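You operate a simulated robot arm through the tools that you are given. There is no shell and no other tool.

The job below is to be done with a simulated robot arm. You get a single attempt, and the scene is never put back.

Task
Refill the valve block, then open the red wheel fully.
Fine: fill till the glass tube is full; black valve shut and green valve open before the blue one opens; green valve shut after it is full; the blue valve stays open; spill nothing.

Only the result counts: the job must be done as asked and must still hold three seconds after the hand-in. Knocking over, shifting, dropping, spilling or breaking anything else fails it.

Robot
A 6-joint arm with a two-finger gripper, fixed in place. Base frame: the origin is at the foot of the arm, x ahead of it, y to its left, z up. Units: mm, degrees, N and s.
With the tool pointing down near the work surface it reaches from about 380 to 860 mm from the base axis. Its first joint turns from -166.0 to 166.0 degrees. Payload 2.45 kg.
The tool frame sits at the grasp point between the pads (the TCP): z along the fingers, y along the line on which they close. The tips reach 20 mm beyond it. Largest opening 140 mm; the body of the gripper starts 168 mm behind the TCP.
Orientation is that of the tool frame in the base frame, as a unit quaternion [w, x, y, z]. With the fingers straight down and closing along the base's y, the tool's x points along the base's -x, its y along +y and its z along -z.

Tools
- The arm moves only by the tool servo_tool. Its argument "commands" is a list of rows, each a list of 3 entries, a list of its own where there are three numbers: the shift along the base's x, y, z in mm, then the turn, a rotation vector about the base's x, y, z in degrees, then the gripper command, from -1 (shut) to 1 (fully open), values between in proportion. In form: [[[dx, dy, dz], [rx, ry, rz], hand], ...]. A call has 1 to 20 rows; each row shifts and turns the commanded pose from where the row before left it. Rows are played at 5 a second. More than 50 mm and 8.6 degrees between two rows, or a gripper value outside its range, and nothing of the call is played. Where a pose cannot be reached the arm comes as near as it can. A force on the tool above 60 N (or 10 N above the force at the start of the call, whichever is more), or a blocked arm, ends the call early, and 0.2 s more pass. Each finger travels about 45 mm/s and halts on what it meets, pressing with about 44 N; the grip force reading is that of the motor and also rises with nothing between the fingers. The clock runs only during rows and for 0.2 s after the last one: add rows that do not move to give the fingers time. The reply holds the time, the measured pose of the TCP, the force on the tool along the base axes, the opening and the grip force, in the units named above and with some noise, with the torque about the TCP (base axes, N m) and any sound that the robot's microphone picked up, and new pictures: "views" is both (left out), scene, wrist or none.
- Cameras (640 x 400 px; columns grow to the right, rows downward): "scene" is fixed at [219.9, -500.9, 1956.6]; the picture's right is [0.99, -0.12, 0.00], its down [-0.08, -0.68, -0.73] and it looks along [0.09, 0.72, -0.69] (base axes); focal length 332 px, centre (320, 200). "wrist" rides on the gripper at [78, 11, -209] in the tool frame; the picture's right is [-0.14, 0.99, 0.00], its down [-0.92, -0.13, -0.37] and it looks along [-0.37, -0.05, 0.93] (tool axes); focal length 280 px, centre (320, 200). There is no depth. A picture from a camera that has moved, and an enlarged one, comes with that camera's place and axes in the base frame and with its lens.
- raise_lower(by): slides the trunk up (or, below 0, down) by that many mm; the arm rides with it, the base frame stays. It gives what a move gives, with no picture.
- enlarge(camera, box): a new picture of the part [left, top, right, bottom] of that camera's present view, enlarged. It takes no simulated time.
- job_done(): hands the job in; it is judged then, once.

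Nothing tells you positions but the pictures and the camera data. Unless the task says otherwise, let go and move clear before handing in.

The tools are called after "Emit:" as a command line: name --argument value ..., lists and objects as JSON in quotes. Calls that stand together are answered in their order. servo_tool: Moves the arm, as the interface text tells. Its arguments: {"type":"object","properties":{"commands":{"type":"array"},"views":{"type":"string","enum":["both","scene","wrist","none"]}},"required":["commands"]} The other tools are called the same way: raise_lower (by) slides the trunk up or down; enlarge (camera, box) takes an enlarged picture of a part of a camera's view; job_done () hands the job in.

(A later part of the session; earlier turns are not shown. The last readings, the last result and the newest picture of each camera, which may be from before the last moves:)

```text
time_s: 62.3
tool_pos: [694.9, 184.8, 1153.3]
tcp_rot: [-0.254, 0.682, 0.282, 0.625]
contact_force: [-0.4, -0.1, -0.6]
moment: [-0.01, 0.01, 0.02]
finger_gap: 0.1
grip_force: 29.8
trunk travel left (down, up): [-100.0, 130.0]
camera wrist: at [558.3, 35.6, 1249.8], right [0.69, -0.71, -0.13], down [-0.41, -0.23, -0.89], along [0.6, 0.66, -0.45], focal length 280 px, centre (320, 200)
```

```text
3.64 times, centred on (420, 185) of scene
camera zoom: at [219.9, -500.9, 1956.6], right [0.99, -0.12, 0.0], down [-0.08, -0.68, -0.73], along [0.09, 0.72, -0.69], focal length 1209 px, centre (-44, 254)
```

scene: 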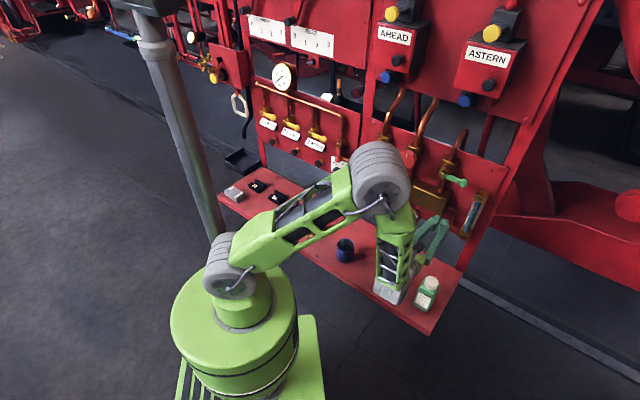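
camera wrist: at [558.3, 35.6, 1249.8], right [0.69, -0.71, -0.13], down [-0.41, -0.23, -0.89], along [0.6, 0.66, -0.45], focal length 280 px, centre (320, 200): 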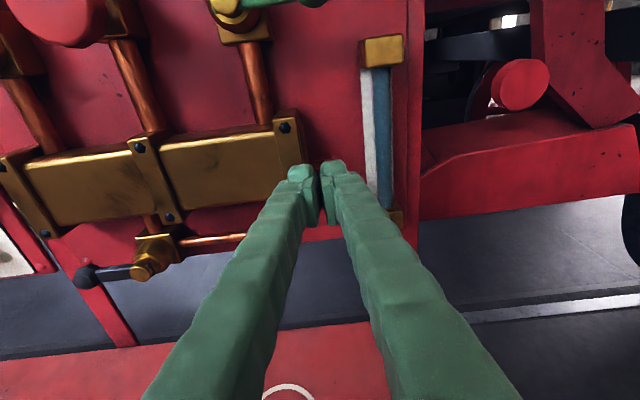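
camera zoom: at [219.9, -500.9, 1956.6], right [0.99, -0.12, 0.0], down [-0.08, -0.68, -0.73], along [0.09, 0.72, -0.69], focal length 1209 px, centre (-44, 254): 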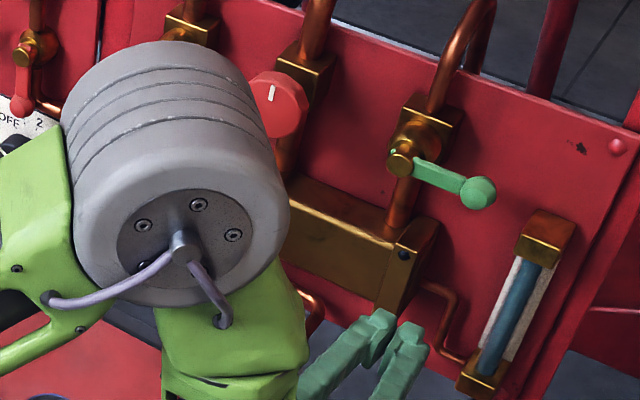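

Emit:
enlarge --camera "wrist" --box '[364, 58, 404, 83]'

Emit:
enlarge --camera "scene" --box '[400, 90, 500, 160]'

Emit:
enlarge --camera "scene" --box '[370, 220, 470, 320]'

```text
16.00 times, centred on (384, 70) of wrist
camera zoom: at [558.3, 35.6, 1249.8], right [0.69, -0.71, -0.13], down [-0.41, -0.23, -0.89], along [0.6, 0.66, -0.45], focal length 4486 px, centre (-704, 2272)
```

zoom: 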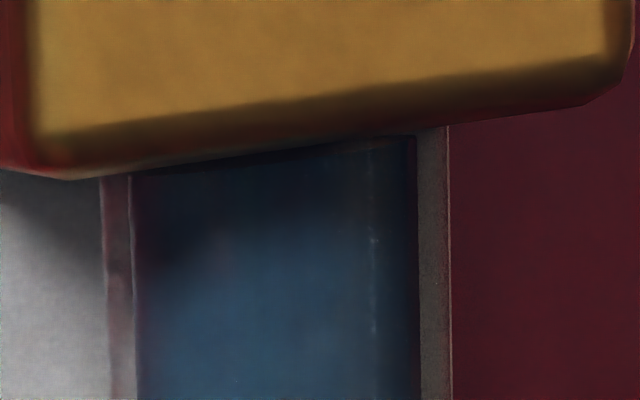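

```text
5.71 times, centred on (450, 125) of scene
camera zoom: at [219.9, -500.9, 1956.6], right [0.99, -0.12, 0.0], down [-0.08, -0.68, -0.73], along [0.09, 0.72, -0.69], focal length 1900 px, centre (-423, 629)
```

zoom: 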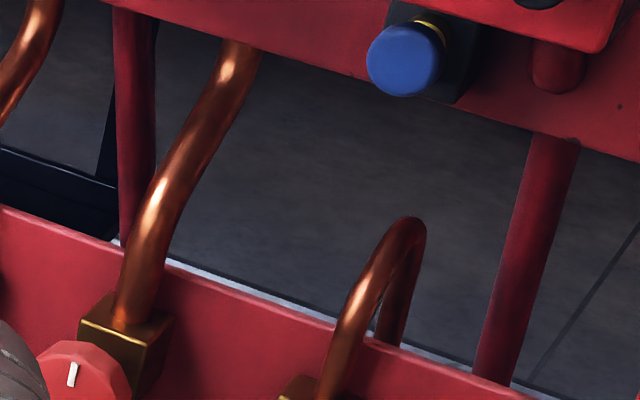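

```text
4.00 times, centred on (420, 270) of scene
camera zoom: at [219.9, -500.9, 1956.6], right [0.99, -0.12, 0.0], down [-0.08, -0.68, -0.73], along [0.09, 0.72, -0.69], focal length 1330 px, centre (-80, -80)
```

zoom: 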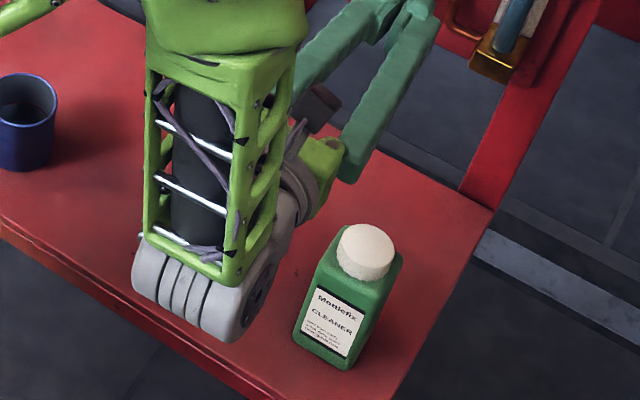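

The tube is filled right up to the top bracket, green is shut, black is shut, and I see no spill. Now I'll raise the trunk clear of the shelf items and return to blue to open it completely.

Emit:
raise_lower --by 130

Emit:
servo_tool --commands '[[[-16, 16, 25], [-5.5, 5.5, 0], -1], [[-16, 16, 25], [-5.5, 5.5, 0], -1], [[-16, 16, 25], [-5.5, 5.5, 0], -1], [[-16, 16, 25], [-4, 4, 0], -1], [[-25, 25, 0], [0, 0, 0], -1], [[-25, 25, 0], [0, 0, 7.5], -1], [[-25, 25, 0], [0, 0, 7.5], -1], [[-25, 25, 0], [0, 0, 7.5], -1], [[-25, 25, 0], [0, 0, 7.5], -1], [[-25, 25, -10], [0, 0, 0], -1], [[-25, 25, -10], [0, 0, 0], -1], [[0, 0, 0], [0, 0, 0], -1]]'

Emit:
enlarge --camera "scene" --box '[340, 110, 500, 210]'

```text
time_s: 63.9
tool_pos: [696.8, 185.8, 1282.9]
tcp_rot: [-0.254, 0.682, 0.281, 0.626]
contact_force: [0.3, 0.7, -0.3]
moment: [0.0, 0.0, 0.01]
finger_gap: 0.1
grip_force: 29.3
trunk travel left (down, up): [-230.0, 0.0]
```

```text
time_s: 66.5
tool_pos: [453.7, 422.6, 1360.6]
tcp_rot: [-0.281, 0.701, 0.538, 0.375]
contact_force: [0.6, 0.8, -0.3]
moment: [0.03, -0.02, -0.02]
finger_gap: 0.3
grip_force: 29.5
trunk travel left (down, up): [-230.0, 0.0]
camera wrist: at [427.9, 295.0, 1543.7], right [0.94, -0.33, -0.1], down [-0.33, -0.76, -0.56], along [0.11, 0.56, -0.82], focal length 280 px, centre (320, 200)
```

scene: 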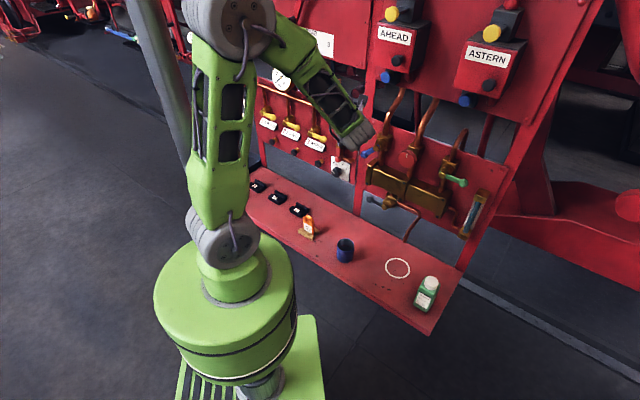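
wrist: 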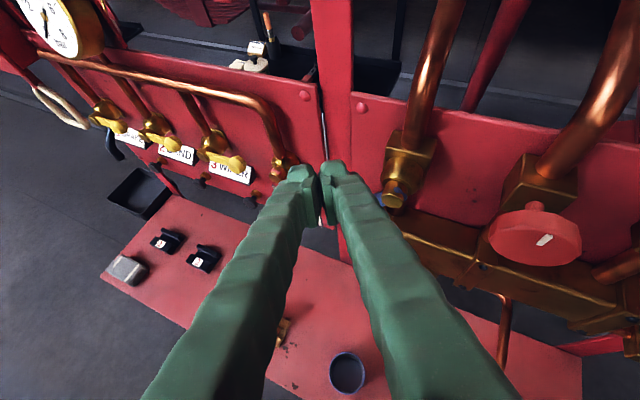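

```text
4.00 times, centred on (420, 160) of scene
camera zoom: at [219.9, -500.9, 1956.6], right [0.99, -0.12, 0.0], down [-0.08, -0.68, -0.73], along [0.09, 0.72, -0.69], focal length 1330 px, centre (-80, 360)
```

zoom: 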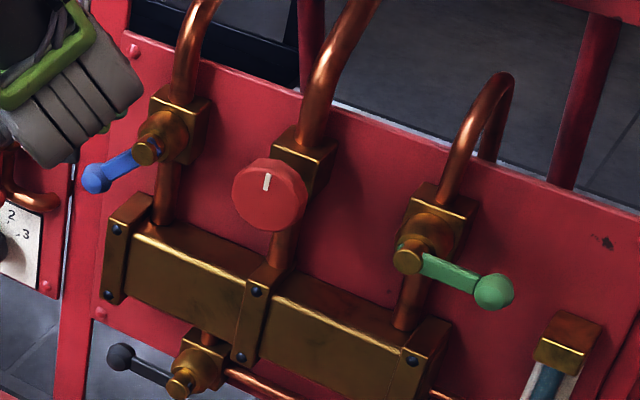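

Blue is part-open (~40°), all else as intended. I'll re-engage the blue lever from above and sweep it to its stop pointing down.

Emit:
servo_tool --commands '[[[17.7, 21.9, -8], [0, 0, 0], -1], [[17.7, 21.9, -8], [0, 0, 0], -1], [[0, 0, -15], [0, 0, 0], -1], [[0, 0, -15], [0, 0, 0], -1], [[0, 0, -11], [0, 0, 0], -1], [[1.2, -1.2, -8], [0, 0, 0], -1], [[1.3, -1.3, -7], [0, 0, 0], -1], [[3.2, -3.2, -7], [0, 0, 0], -1], [[3.2, -3.2, -7], [0, 0, 0], -1]]'

Emit:
enlarge --camera "scene" --box '[340, 110, 440, 200]'

```text
time_s: 68.5
tool_pos: [497.4, 459.7, 1275.7]
tcp_rot: [-0.283, 0.698, 0.54, 0.375]
contact_force: [-17.5, 5.2, 11.2]
moment: [-0.38, -0.55, -0.27]
finger_gap: 0.1
grip_force: 29.7
trunk travel left (down, up): [-230.0, 0.0]
camera wrist: at [470.8, 331.2, 1458.6], right [0.94, -0.33, -0.1], down [-0.33, -0.76, -0.56], along [0.11, 0.56, -0.82], focal length 280 px, centre (320, 200)
```

scene: 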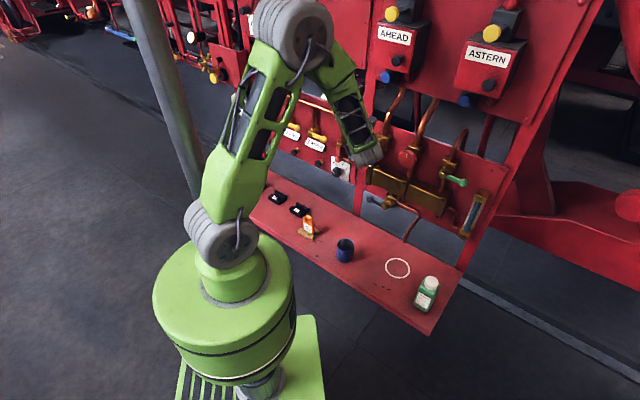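
wrist: 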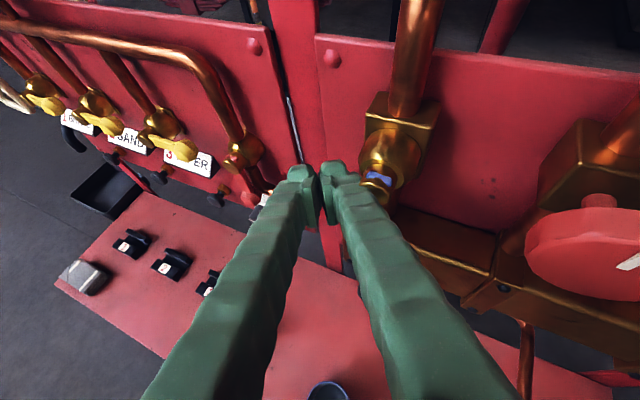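

```text
4.44 times, centred on (390, 155) of scene
camera zoom: at [219.9, -500.9, 1956.6], right [0.99, -0.12, 0.0], down [-0.08, -0.68, -0.73], along [0.09, 0.72, -0.69], focal length 1478 px, centre (9, 400)
```

zoom: 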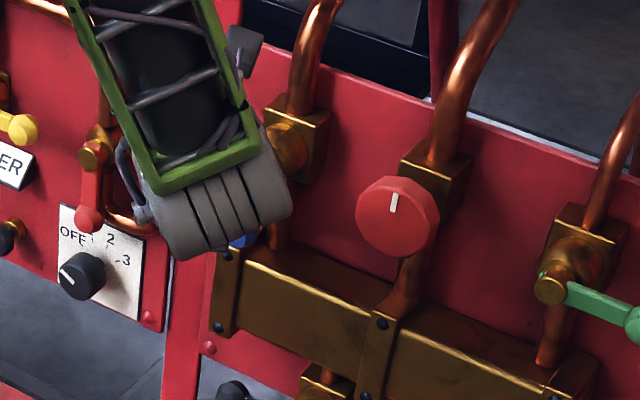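

The blue ball has swung most of the way down. I'll push right to bring it to its stop.

Emit:
servo_tool --commands '[[[4.5, -4.5, -5], [0, 0, 0], -1], [[4.5, -4.5, -4], [0, 0, 0], -1], [[4.5, -4.5, -2], [0, 0, 0], -1], [[4.5, -4.5, 0], [0, 0, 0], -1], [[4.5, -4.5, 0], [0, 0, 0], -1]]'

Emit:
enlarge --camera "scene" --box '[340, 110, 440, 200]'

```text
time_s: 69.1
tool_pos: [496.0, 456.7, 1271.7]
tcp_rot: [-0.289, 0.691, 0.546, 0.375]
contact_force: [-30.6, 11.6, 10.7]
moment: [-0.45, -1.07, -0.3]
finger_gap: 0.0
grip_force: 29.6
trunk travel left (down, up): [-230.0, 0.0]
stopped in row 3: the force on the tool passed its limit at 65 N (the readings are from after the stop); the commanded pose is now the measured one
camera wrist: at [473.1, 326.1, 1453.0], right [0.95, -0.31, -0.11], down [-0.31, -0.76, -0.57], along [0.09, 0.57, -0.82], focal length 280 px, centre (320, 200)
```

scene: 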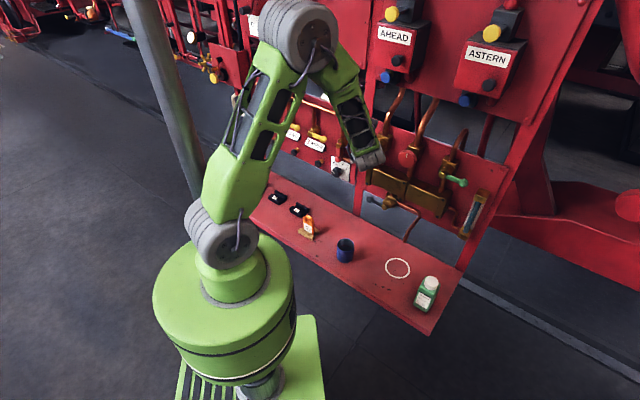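
wrist: 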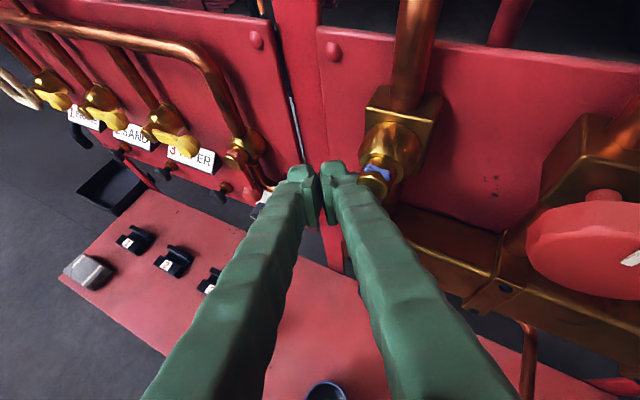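

```text
4.44 times, centred on (390, 155) of scene
camera zoom: at [219.9, -500.9, 1956.6], right [0.99, -0.12, 0.0], down [-0.08, -0.68, -0.73], along [0.09, 0.72, -0.69], focal length 1478 px, centre (9, 400)
```

zoom: 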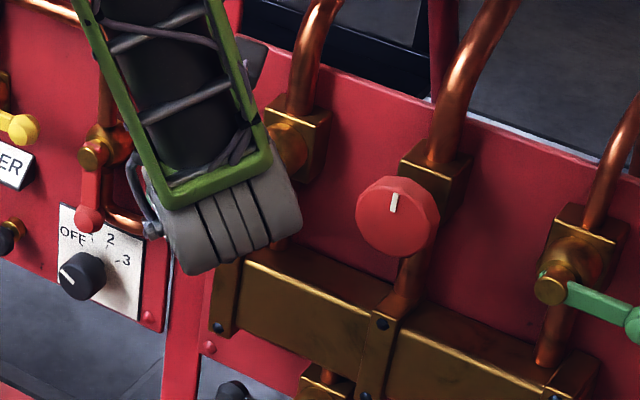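

The push stopped, perhaps with the finger against the hub cap rather than the stop. I'll back off to see where blue actually is.

Emit:
servo_tool --commands '[[[-7, 7, 0], [0, 0, 0], -1], [[-5, -20, 16], [0, 0, 0], -1], [[-5, -20, 16], [0, 0, 0], -1], [[-12, -12, 16], [0, 0, 0], -1], [[0, 0, 0], [0, 0, 0], -1]]'

Emit:
enlarge --camera "scene" --box '[340, 110, 440, 200]'

Emit:
enlarge --camera "wrist" --box '[300, 90, 460, 240]'

```text
time_s: 70.3
tool_pos: [475.0, 412.0, 1319.2]
tcp_rot: [-0.287, 0.695, 0.543, 0.375]
contact_force: [0.2, 0.3, -0.4]
moment: [0.01, 0.04, 0.03]
finger_gap: 0.0
grip_force: 29.6
trunk travel left (down, up): [-230.0, 0.0]
camera wrist: at [450.5, 282.2, 1499.1], right [0.94, -0.32, -0.11], down [-0.32, -0.76, -0.56], along [0.1, 0.56, -0.82], focal length 280 px, centre (320, 200)
```

scene: 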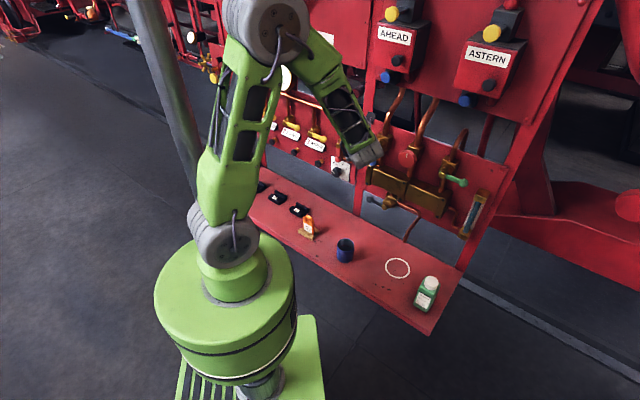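
wrist: 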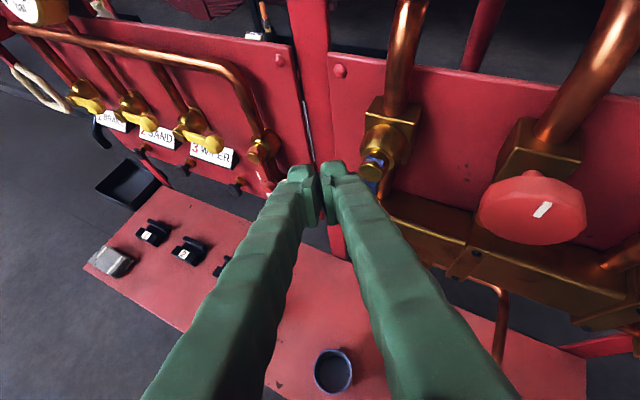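

```text
4.44 times, centred on (390, 155) of scene
camera zoom: at [219.9, -500.9, 1956.6], right [0.99, -0.12, 0.0], down [-0.08, -0.68, -0.73], along [0.09, 0.72, -0.69], focal length 1478 px, centre (9, 400)
```

zoom: 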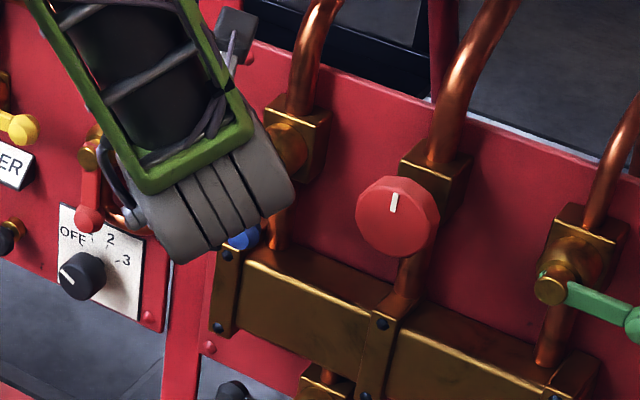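

```text
2.67 times, centred on (380, 165) of wrist
camera zoom: at [450.5, 282.2, 1499.1], right [0.94, -0.32, -0.11], down [-0.32, -0.76, -0.56], along [0.1, 0.56, -0.82], focal length 748 px, centre (160, 293)
```

zoom: 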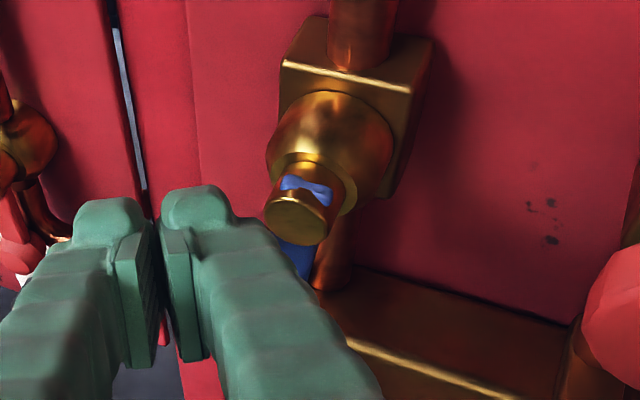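

Blue is at roughly 80–85°, nearly down. I'll push once more, lower down on its ball so that the finger clears the hub cap.

Emit:
servo_tool --commands '[[[-25, 25, 0], [0, 0, 0], -1], [[17.5, 17.5, -15], [0, 0, 0], -1], [[17.5, 17.5, -15], [0, 0, 0], -1], [[0, 0, -18], [0, 0, 0], -1], [[0, 0, -18], [0, 0, 0], -1], [[3.5, -3.5, 0], [0, 0, 0], -1], [[3.5, -3.5, 0], [0, 0, 0], -1], [[3.5, -3.5, 0], [0, 0, 0], -1], [[3.5, -3.5, 0], [0, 0, 0], -1], [[3.5, -3.5, 0], [0, 0, 0], -1], [[3.5, -3.5, 0], [0, 0, 0], -1], [[3.5, -3.5, 0], [0, 0, 0], -1]]'

Emit:
enlarge --camera "scene" --box '[340, 110, 440, 200]'

```text
time_s: 72.9
tool_pos: [498.0, 451.5, 1254.9]
tcp_rot: [-0.289, 0.691, 0.546, 0.375]
contact_force: [-35.8, 38.2, 4.1]
moment: [0.41, 0.23, 0.52]
finger_gap: 0.1
grip_force: 29.7
trunk travel left (down, up): [-230.0, 0.0]
camera wrist: at [475.6, 321.3, 1435.4], right [0.95, -0.31, -0.1], down [-0.31, -0.76, -0.57], along [0.1, 0.57, -0.82], focal length 280 px, centre (320, 200)
```

scene: 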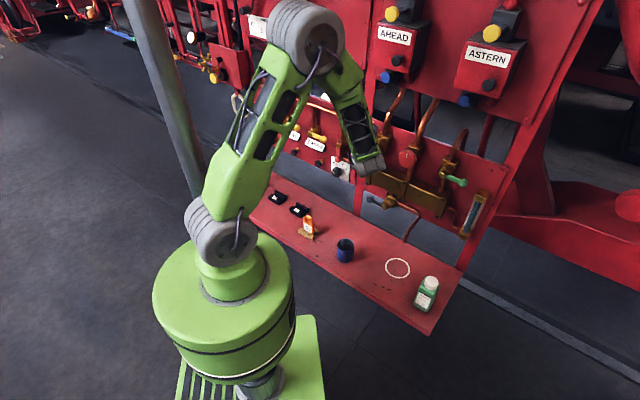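
wrist: 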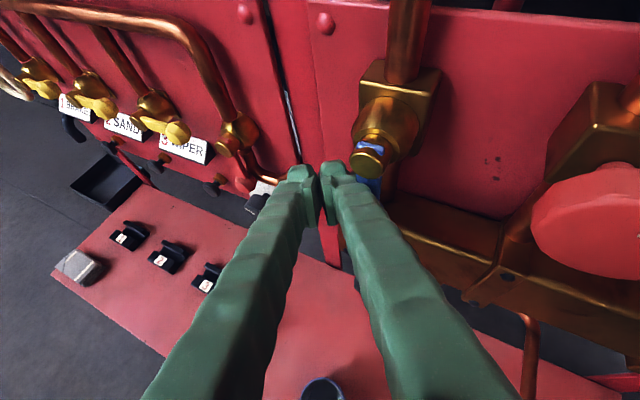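

```text
4.44 times, centred on (390, 155) of scene
camera zoom: at [219.9, -500.9, 1956.6], right [0.99, -0.12, 0.0], down [-0.08, -0.68, -0.73], along [0.09, 0.72, -0.69], focal length 1478 px, centre (9, 400)
```

zoom: 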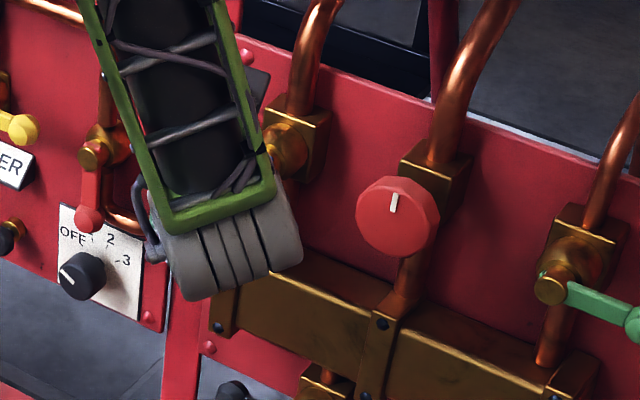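

The lever resists with a pure sideways 52 N, so blue is at its stop, fully open. I'll back out and verify everything before tackling the red wheel.

Emit:
servo_tool --commands '[[[-8, 8, 0], [0, 0, 0], -1], [[-5, -20, 12], [0, 0, 0], -1], [[-5, -20, 12], [0, 0, 0], -1], [[5, -25, 20], [0, 0, 0], -1], [[20, -20, 30], [0, 0, -7.5], -1], [[20, -20, 30], [0, 0, -7.5], -1], [[20, -20, 0], [0, 0, -7.5], -1], [[20, -20, 0], [0, 0, -7.5], -1]]'

Emit:
enlarge --camera "scene" --box '[340, 110, 440, 200]'

Emit:
enlarge --camera "wrist" --box '[100, 80, 420, 280]'

```text
time_s: 74.7
tool_pos: [574.5, 307.4, 1357.6]
tcp_rot: [-0.179, 0.812, 0.342, 0.438]
contact_force: [-0.1, -0.4, -0.4]
moment: [0.02, -0.02, 0.0]
finger_gap: 0.2
grip_force: 29.2
trunk travel left (down, up): [-230.0, 0.0]
camera wrist: at [488.6, 207.9, 1538.1], right [0.65, -0.75, -0.11], down [-0.66, -0.5, -0.56], along [0.37, 0.44, -0.82], focal length 280 px, centre (320, 200)
```

scene: 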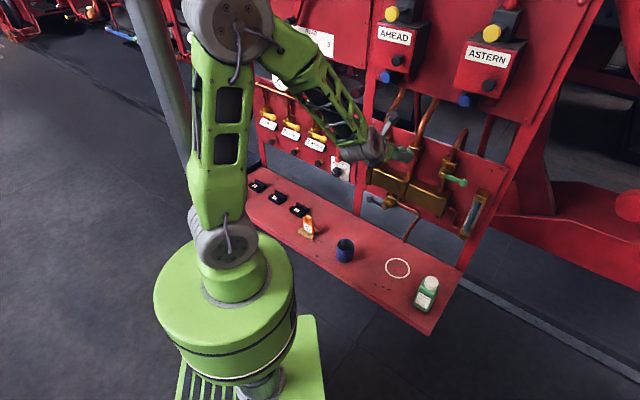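
wrist: 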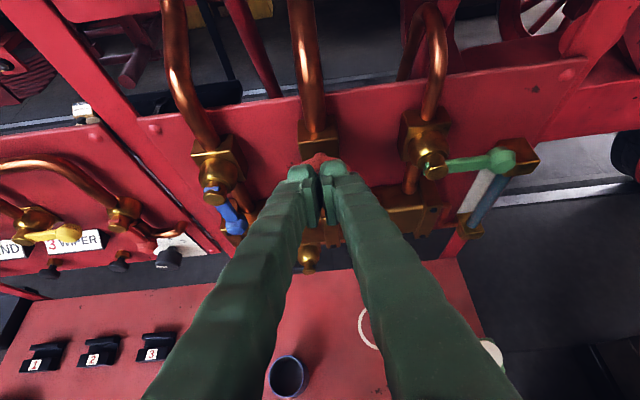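

```text
4.44 times, centred on (390, 155) of scene
camera zoom: at [219.9, -500.9, 1956.6], right [0.99, -0.12, 0.0], down [-0.08, -0.68, -0.73], along [0.09, 0.72, -0.69], focal length 1478 px, centre (9, 400)
```

zoom: 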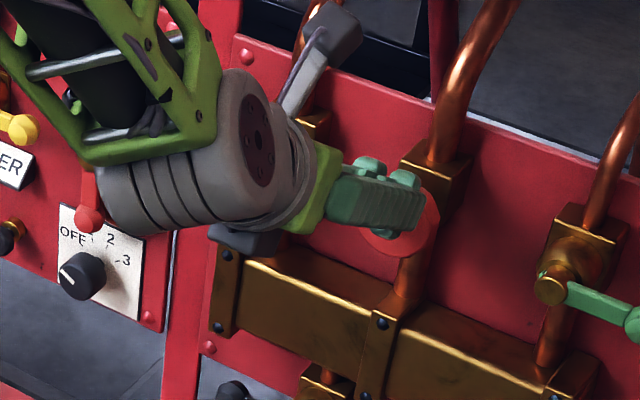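

```text
2.00 times, centred on (260, 180) of wrist
camera zoom: at [488.6, 207.9, 1538.1], right [0.65, -0.75, -0.11], down [-0.66, -0.5, -0.56], along [0.37, 0.44, -0.82], focal length 561 px, centre (440, 240)
```

zoom: 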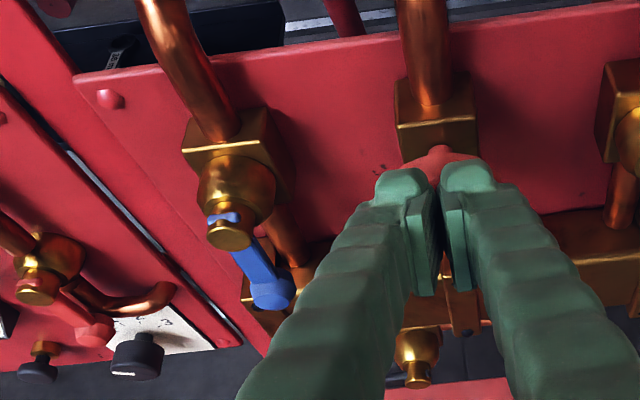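

Blue hangs straight down along its pipe (fully open), green and black are shut, and the tube is full. Now the red wheel: I'll open the fingers wide and level the tool so that they straddle the wheel.

Emit:
servo_tool --commands '[[[0, 0, 0], [0, 0, 0], 0.43], [[0, 0, 0], [0, 0, 0], 0.43], [[0, 0, 0], [0, 0, 0], 0.43], [[0, 0, 0], [0, 0, 0], 0.43], [[0, 0, 0], [0, 0, 0], 0.43], [[5, 5, -8], [5.9, -5.9, 0], 0.43], [[5, 5, -8], [5.9, -5.9, 0], 0.43], [[5, 5, -8], [5.9, -5.9, 0], 0.43], [[0, 0, -8], [5.9, -5.9, 0], 0.43], [[0, 0, 0], [0, 0, 0], 0.43]]'

```text
time_s: 76.9
tool_pos: [590.2, 322.1, 1327.6]
tcp_rot: [-0.267, 0.652, 0.277, 0.653]
contact_force: [-0.3, 0.7, -0.2]
moment: [0.01, 0.0, -0.02]
finger_gap: 100.1
grip_force: 0.0
trunk travel left (down, up): [-230.0, 0.0]
camera wrist: at [447.9, 166.3, 1406.0], right [0.7, -0.7, -0.12], down [-0.34, -0.18, -0.92], along [0.62, 0.69, -0.37], focal length 280 px, centre (320, 200)
```

scene: 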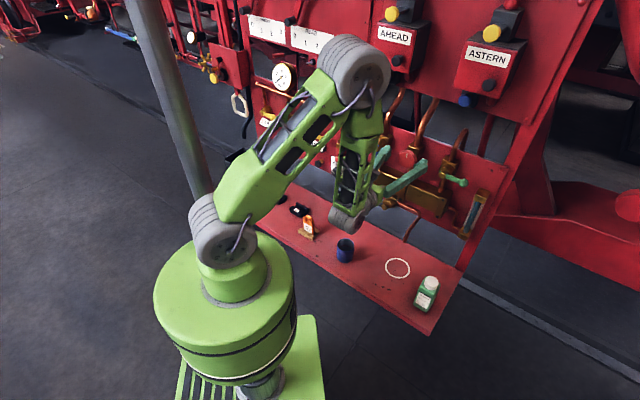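
wrist: 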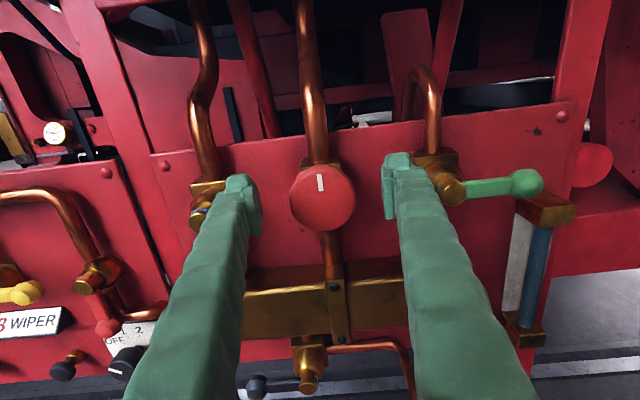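

The wheel sits between the fingers with its mark at the top. I'll centre on it (z≈1312), advance and close on its rim.

Emit:
servo_tool --commands '[[[0, 0, -8], [0, 0, 0], 0.43], [[0, 0, -7.5], [0, 0, 0], 0.43], [[9, 9, 0], [0, 0, 0], 0.43], [[8.5, 8.5, 0], [0, 0, 0], 0.43], [[0, 0, 0], [0, 0, 0], 0.0], [[0, 0, 0], [0, 0, 0], -0.05], [[0, 0, 0], [0, 0, 0], -0.05]]'

Emit:
enlarge --camera "wrist" --box '[220, 100, 420, 260]'

```text
time_s: 78.5
tool_pos: [608.6, 341.9, 1309.0]
tcp_rot: [-0.268, 0.652, 0.276, 0.653]
contact_force: [0.1, 0.5, -0.4]
moment: [0.03, -0.02, 0.0]
finger_gap: 66.5
grip_force: 0.0
trunk travel left (down, up): [-230.0, 0.0]
camera wrist: at [467.4, 185.0, 1388.5], right [0.7, -0.7, -0.13], down [-0.34, -0.18, -0.92], along [0.62, 0.69, -0.37], focal length 280 px, centre (320, 200)
```

scene: 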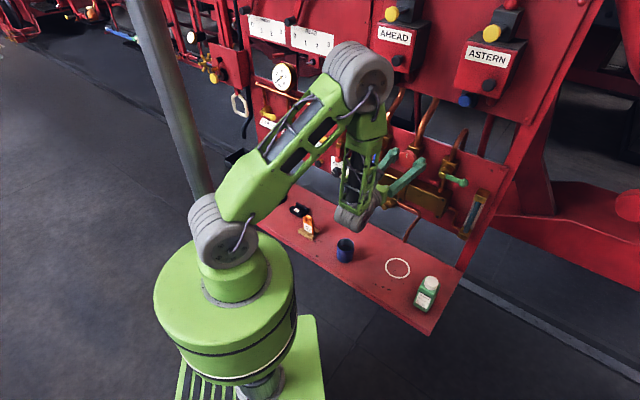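
wrist: 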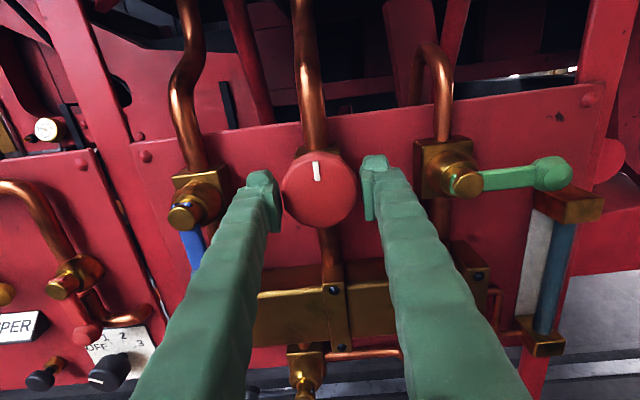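

```text
2.50 times, centred on (320, 180) of wrist
camera zoom: at [467.4, 185.0, 1388.5], right [0.7, -0.7, -0.13], down [-0.34, -0.18, -0.92], along [0.62, 0.69, -0.37], focal length 701 px, centre (320, 250)
```

zoom: 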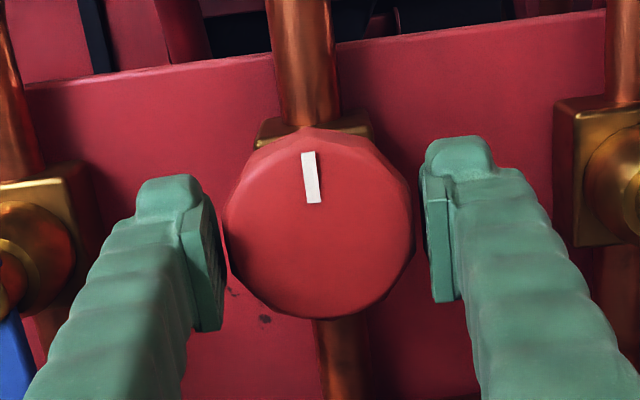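

Emit:
servo_tool --commands '[[[0, 0, 4], [0, 0, 0], -0.05], [[0, 0, 0], [0, 0, 0], -1], [[0, 0, 0], [0, 0, 0], -1], [[0, 0, 0], [0, 0, 0], -1]]'

Emit:
enlarge --camera "wrist" --box '[220, 100, 420, 260]'

```text
time_s: 79.5
tool_pos: [612.4, 342.8, 1314.0]
tcp_rot: [-0.268, 0.651, 0.278, 0.653]
contact_force: [13.5, 9.2, 5.4]
moment: [0.06, -0.07, -0.19]
finger_gap: 57.0
grip_force: 44.8
trunk travel left (down, up): [-230.0, 0.0]
camera wrist: at [469.0, 186.4, 1393.0], right [0.7, -0.7, -0.12], down [-0.34, -0.18, -0.92], along [0.62, 0.69, -0.37], focal length 280 px, centre (320, 200)
```

scene: 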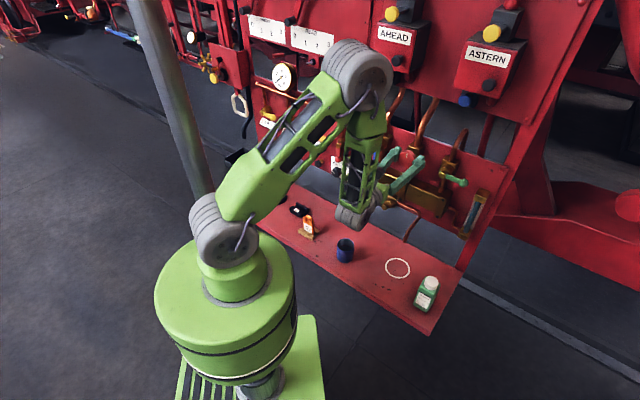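
wrist: 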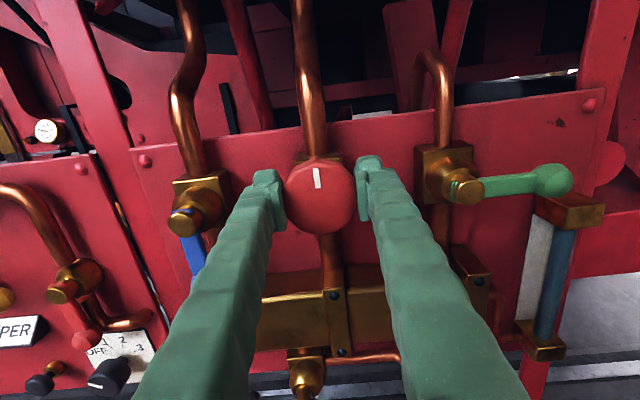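

```text
2.50 times, centred on (320, 180) of wrist
camera zoom: at [469.0, 186.4, 1393.0], right [0.7, -0.7, -0.12], down [-0.34, -0.18, -0.92], along [0.62, 0.69, -0.37], focal length 701 px, centre (320, 250)
```

zoom: 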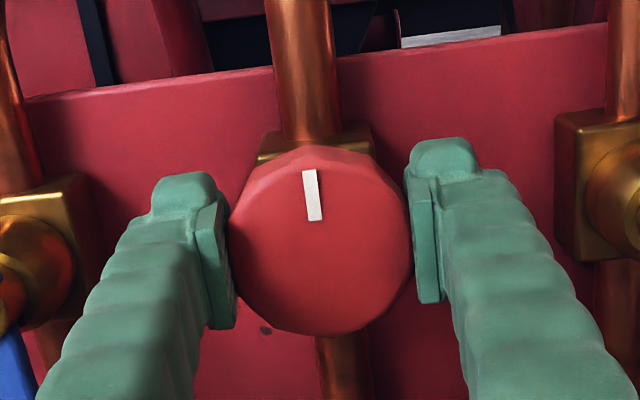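

The wheel is gripped (57 mm across). I'll turn it counter-clockwise as seen from the front, 40° first, and watch the mark.

Emit:
servo_tool --commands '[[[0, 0, 0], [-5.6, -5.6, 0], -1], [[0, 0, 0], [-5.6, -5.6, 0], -1], [[0, 0, 0], [-5.6, -5.6, 0], -1], [[0, 0, 0], [-5.6, -5.6, 0], -1], [[0, 0, 0], [-5.6, -5.6, 0], -1]]'

Emit:
enlarge --camera "wrist" --box '[220, 100, 420, 260]'

Emit:
enlarge --camera "scene" --box '[360, 120, 500, 240]'

```text
time_s: 80.7
tool_pos: [609.9, 343.2, 1312.9]
tcp_rot: [-0.028, 0.52, 0.482, 0.705]
contact_force: [23.4, 21.2, 17.5]
moment: [0.32, -0.27, -0.12]
finger_gap: 56.6
grip_force: 45.1
trunk travel left (down, up): [-230.0, 0.0]
camera wrist: at [431.3, 225.1, 1381.1], right [0.6, -0.59, 0.54], down [0.09, -0.62, -0.78], along [0.8, 0.52, -0.31], focal length 280 px, centre (320, 200)
```

scene: 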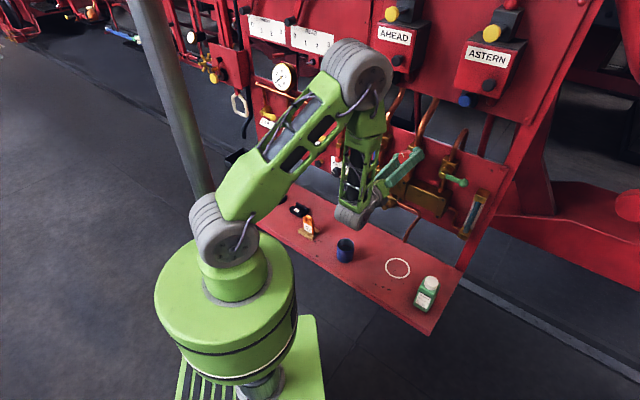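
wrist: 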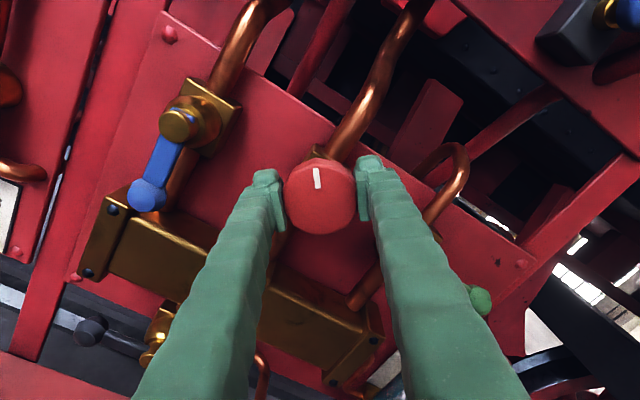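

```text
2.50 times, centred on (320, 180) of wrist
camera zoom: at [431.3, 225.1, 1381.1], right [0.6, -0.59, 0.54], down [0.09, -0.62, -0.78], along [0.8, 0.52, -0.31], focal length 701 px, centre (320, 250)
```

zoom: 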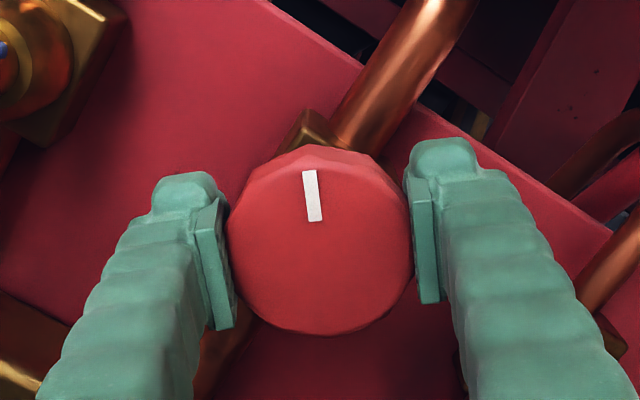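

```text
3.33 times, centred on (430, 180) of scene
camera zoom: at [219.9, -500.9, 1956.6], right [0.99, -0.12, 0.0], down [-0.08, -0.68, -0.73], along [0.09, 0.72, -0.69], focal length 1108 px, centre (-47, 267)
```

zoom: 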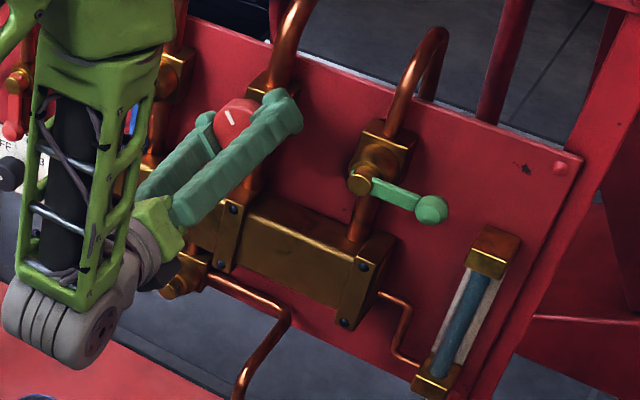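

The wheel and its mark turned 40° with the gripper, easily. I'll continue turning, easing the slight pull on the tool.

Emit:
servo_tool --commands '[[[1, 1, 1], [-5.6, -5.6, 0], -1], [[0.5, 0.5, 0.5], [-5.6, -5.6, 0], -1], [[0, 0, 0], [-5.6, -5.6, 0], -1], [[0, 0, 0], [-5.6, -5.6, 0], -1], [[0, 0, 0], [-5.6, -5.6, 0], -1]]'

Emit:
enlarge --camera "wrist" --box '[220, 100, 420, 260]'

```text
time_s: 81.9
tool_pos: [610.0, 345.2, 1313.0]
tcp_rot: [0.212, 0.329, 0.63, 0.671]
contact_force: [6.4, 16.3, 1.5]
moment: [0.34, -0.28, -0.24]
finger_gap: 56.5
grip_force: 44.7
trunk travel left (down, up): [-230.0, 0.0]
camera wrist: at [407.9, 249.1, 1339.2], right [0.22, -0.21, 0.95], down [0.36, -0.89, -0.28], along [0.9, 0.41, -0.12], focal length 280 px, centre (320, 200)
```

scene: 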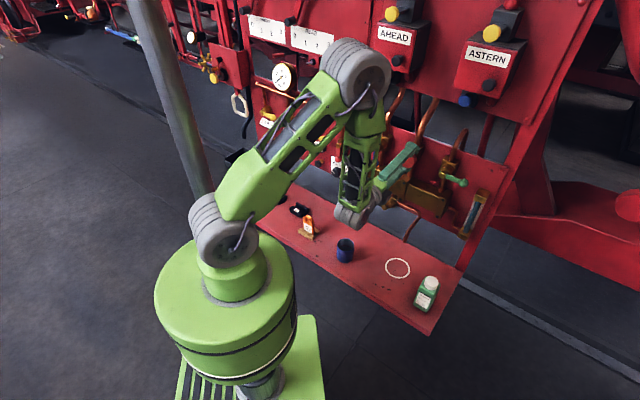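
wrist: 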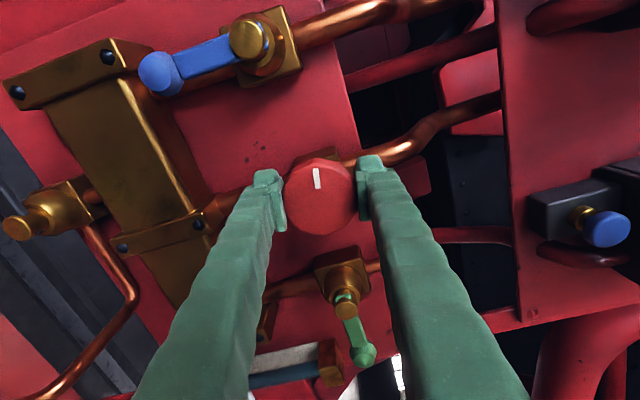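

```text
2.50 times, centred on (320, 180) of wrist
camera zoom: at [407.9, 249.1, 1339.2], right [0.22, -0.21, 0.95], down [0.36, -0.89, -0.28], along [0.9, 0.41, -0.12], focal length 701 px, centre (320, 250)
```

zoom: 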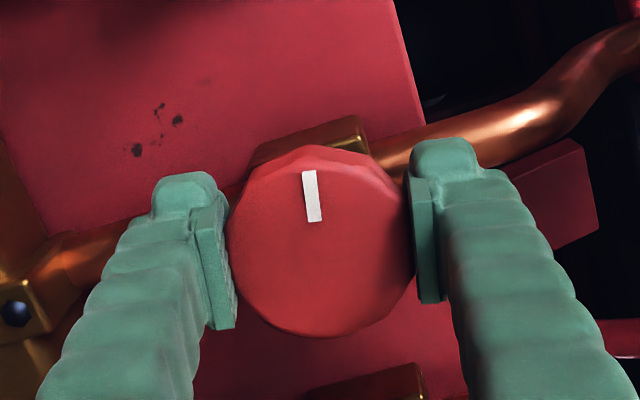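

80° done with no slip. I'll keep turning.

Emit:
servo_tool --commands '[[[0, 0, 0], [-5.6, -5.6, 0], -1], [[0, 0, 0], [-5.6, -5.6, 0], -1], [[0, 0, 0], [-5.6, -5.6, 0], -1], [[0, 0, 0], [-5.6, -5.6, 0], -1], [[0, 0, 0], [-5.6, -5.6, 0], -1], [[0, 0, 0], [-5.6, -5.6, 0], -1]]' --views "wrist"

Emit:
enlarge --camera "wrist" --box '[220, 100, 420, 260]'

```text
time_s: 83.3
tool_pos: [610.2, 343.0, 1311.3]
tcp_rot: [0.467, 0.048, 0.708, 0.529]
contact_force: [-4.8, 14.0, -15.3]
moment: [0.26, -0.24, -0.08]
finger_gap: 56.5
grip_force: 44.7
trunk travel left (down, up): [-230.0, 0.0]
camera wrist: at [412.2, 245.0, 1274.0], right [-0.34, 0.36, 0.87], down [0.31, -0.83, 0.46], along [0.89, 0.43, 0.18], focal length 280 px, centre (320, 200)
```

wrist: 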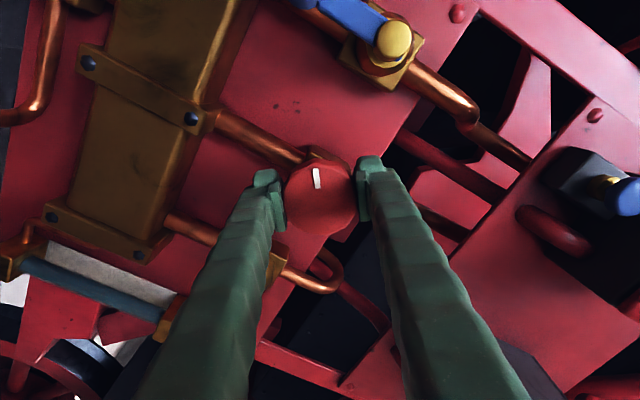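

```text
2.50 times, centred on (320, 180) of wrist
camera zoom: at [412.2, 245.0, 1274.0], right [-0.34, 0.36, 0.87], down [0.31, -0.83, 0.46], along [0.89, 0.43, 0.18], focal length 701 px, centre (320, 250)
```

zoom: 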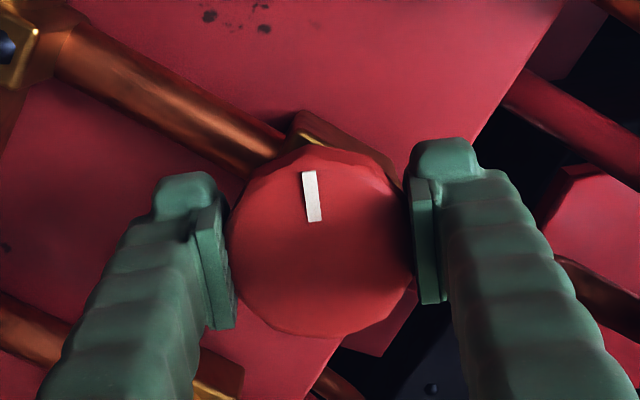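

Emit:
servo_tool --commands '[[[0, 0, -1], [-5.6, -5.6, 0], -1], [[0, 0, 0], [-5.6, -5.6, 0], -1], [[0, 0, 0], [-5.6, -5.6, 0], -1], [[0, 0, 0], [-5.6, -5.6, 0], -1], [[0, 0, 0], [-5.6, -5.6, 0], -1], [[0, 0, 0], [-5.6, -5.6, 0], -1]]' --views "wrist"

Emit:
enlarge --camera "wrist" --box '[220, 100, 420, 260]'

```text
time_s: 84.7
tool_pos: [611.4, 343.2, 1315.6]
tcp_rot: [0.634, -0.217, 0.67, 0.32]
contact_force: [7.5, 11.5, 7.1]
moment: [0.81, 0.72, 0.05]
finger_gap: 56.8
grip_force: 45.4
out of reach, approached as far as the arm can: row 6
trunk travel left (down, up): [-230.0, 0.0]
camera wrist: at [446.8, 212.4, 1239.3], right [-0.68, 0.68, 0.29], down [-0.08, -0.45, 0.89], along [0.73, 0.58, 0.36], focal length 280 px, centre (320, 200)
```

wrist: 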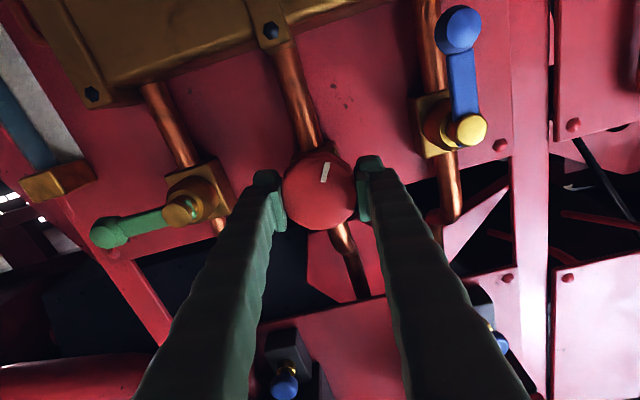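

```text
2.50 times, centred on (320, 180) of wrist
camera zoom: at [446.8, 212.4, 1239.3], right [-0.68, 0.68, 0.29], down [-0.08, -0.45, 0.89], along [0.73, 0.58, 0.36], focal length 701 px, centre (320, 250)
```

zoom: 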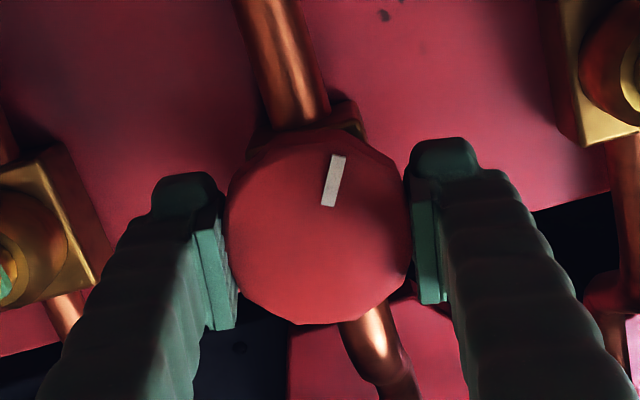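

The mark lagged the gripper by ~20° and the torque jumped to about 1 N·m, so the wheel seems to have met its stop at about 150°. I'll release, turn the hand back 80°, regrip and confirm.

Emit:
servo_tool --commands '[[[0, 0, 0], [0, 0, 0], 0.1], [[0, 0, 0], [0, 0, 0], 0.1], [[0, 0, -2], [5.6, 5.6, 0], 0.1], [[0, 0, 0], [5.6, 5.6, 0], 0.1], [[0, 0, 0], [5.6, 5.6, 0], 0.1], [[0, 0, 0], [5.6, 5.6, 0], 0.1], [[0, 0, 0], [5.6, 5.6, 0], 0.1], [[0, 0, 0], [5.6, 5.6, 0], 0.1], [[0, 0, 0], [5.6, 5.6, 0], 0.1], [[0, 0, 0], [5.6, 5.6, 0], 0.1], [[0, 0, 0], [5.6, 5.6, 0], 0.1]]'

Emit:
enlarge --camera "wrist" --box '[220, 100, 420, 260]'

Emit:
enlarge --camera "scene" --box '[360, 120, 500, 240]'

```text
time_s: 87.1
tool_pos: [609.8, 342.7, 1311.1]
tcp_rot: [0.325, 0.217, 0.674, 0.626]
contact_force: [-0.5, -0.1, -1.1]
moment: [-0.02, 0.01, -0.02]
finger_gap: 77.1
grip_force: 0.1
trunk travel left (down, up): [-230.0, 0.0]
camera wrist: at [405.3, 251.4, 1310.4], right [-0.02, 0.02, 1.0], down [0.39, -0.92, 0.03], along [0.92, 0.39, 0.01], focal length 280 px, centre (320, 200)
```

scene: 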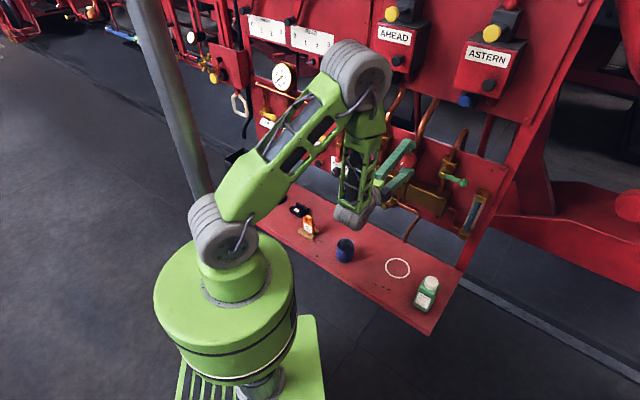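
wrist: 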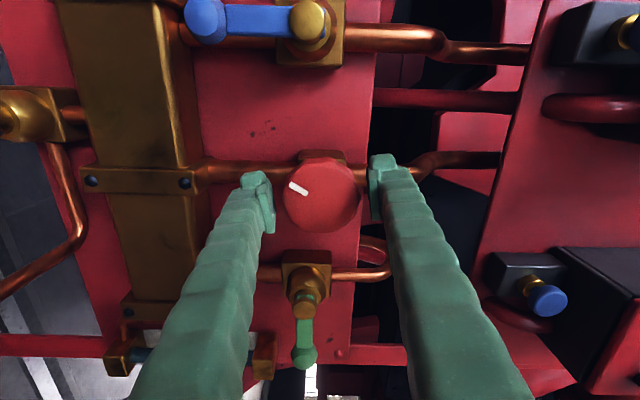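

```text
2.50 times, centred on (320, 180) of wrist
camera zoom: at [405.3, 251.4, 1310.4], right [-0.02, 0.02, 1.0], down [0.39, -0.92, 0.03], along [0.92, 0.39, 0.01], focal length 701 px, centre (320, 250)
```

zoom: 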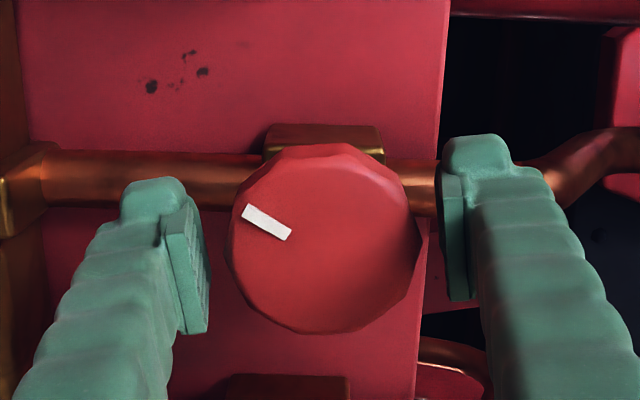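

```text
3.33 times, centred on (430, 180) of scene
camera zoom: at [219.9, -500.9, 1956.6], right [0.99, -0.12, 0.0], down [-0.08, -0.68, -0.73], along [0.09, 0.72, -0.69], focal length 1108 px, centre (-47, 267)
```

zoom: 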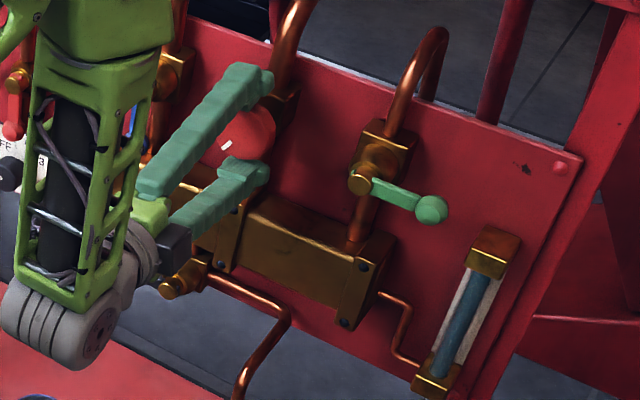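

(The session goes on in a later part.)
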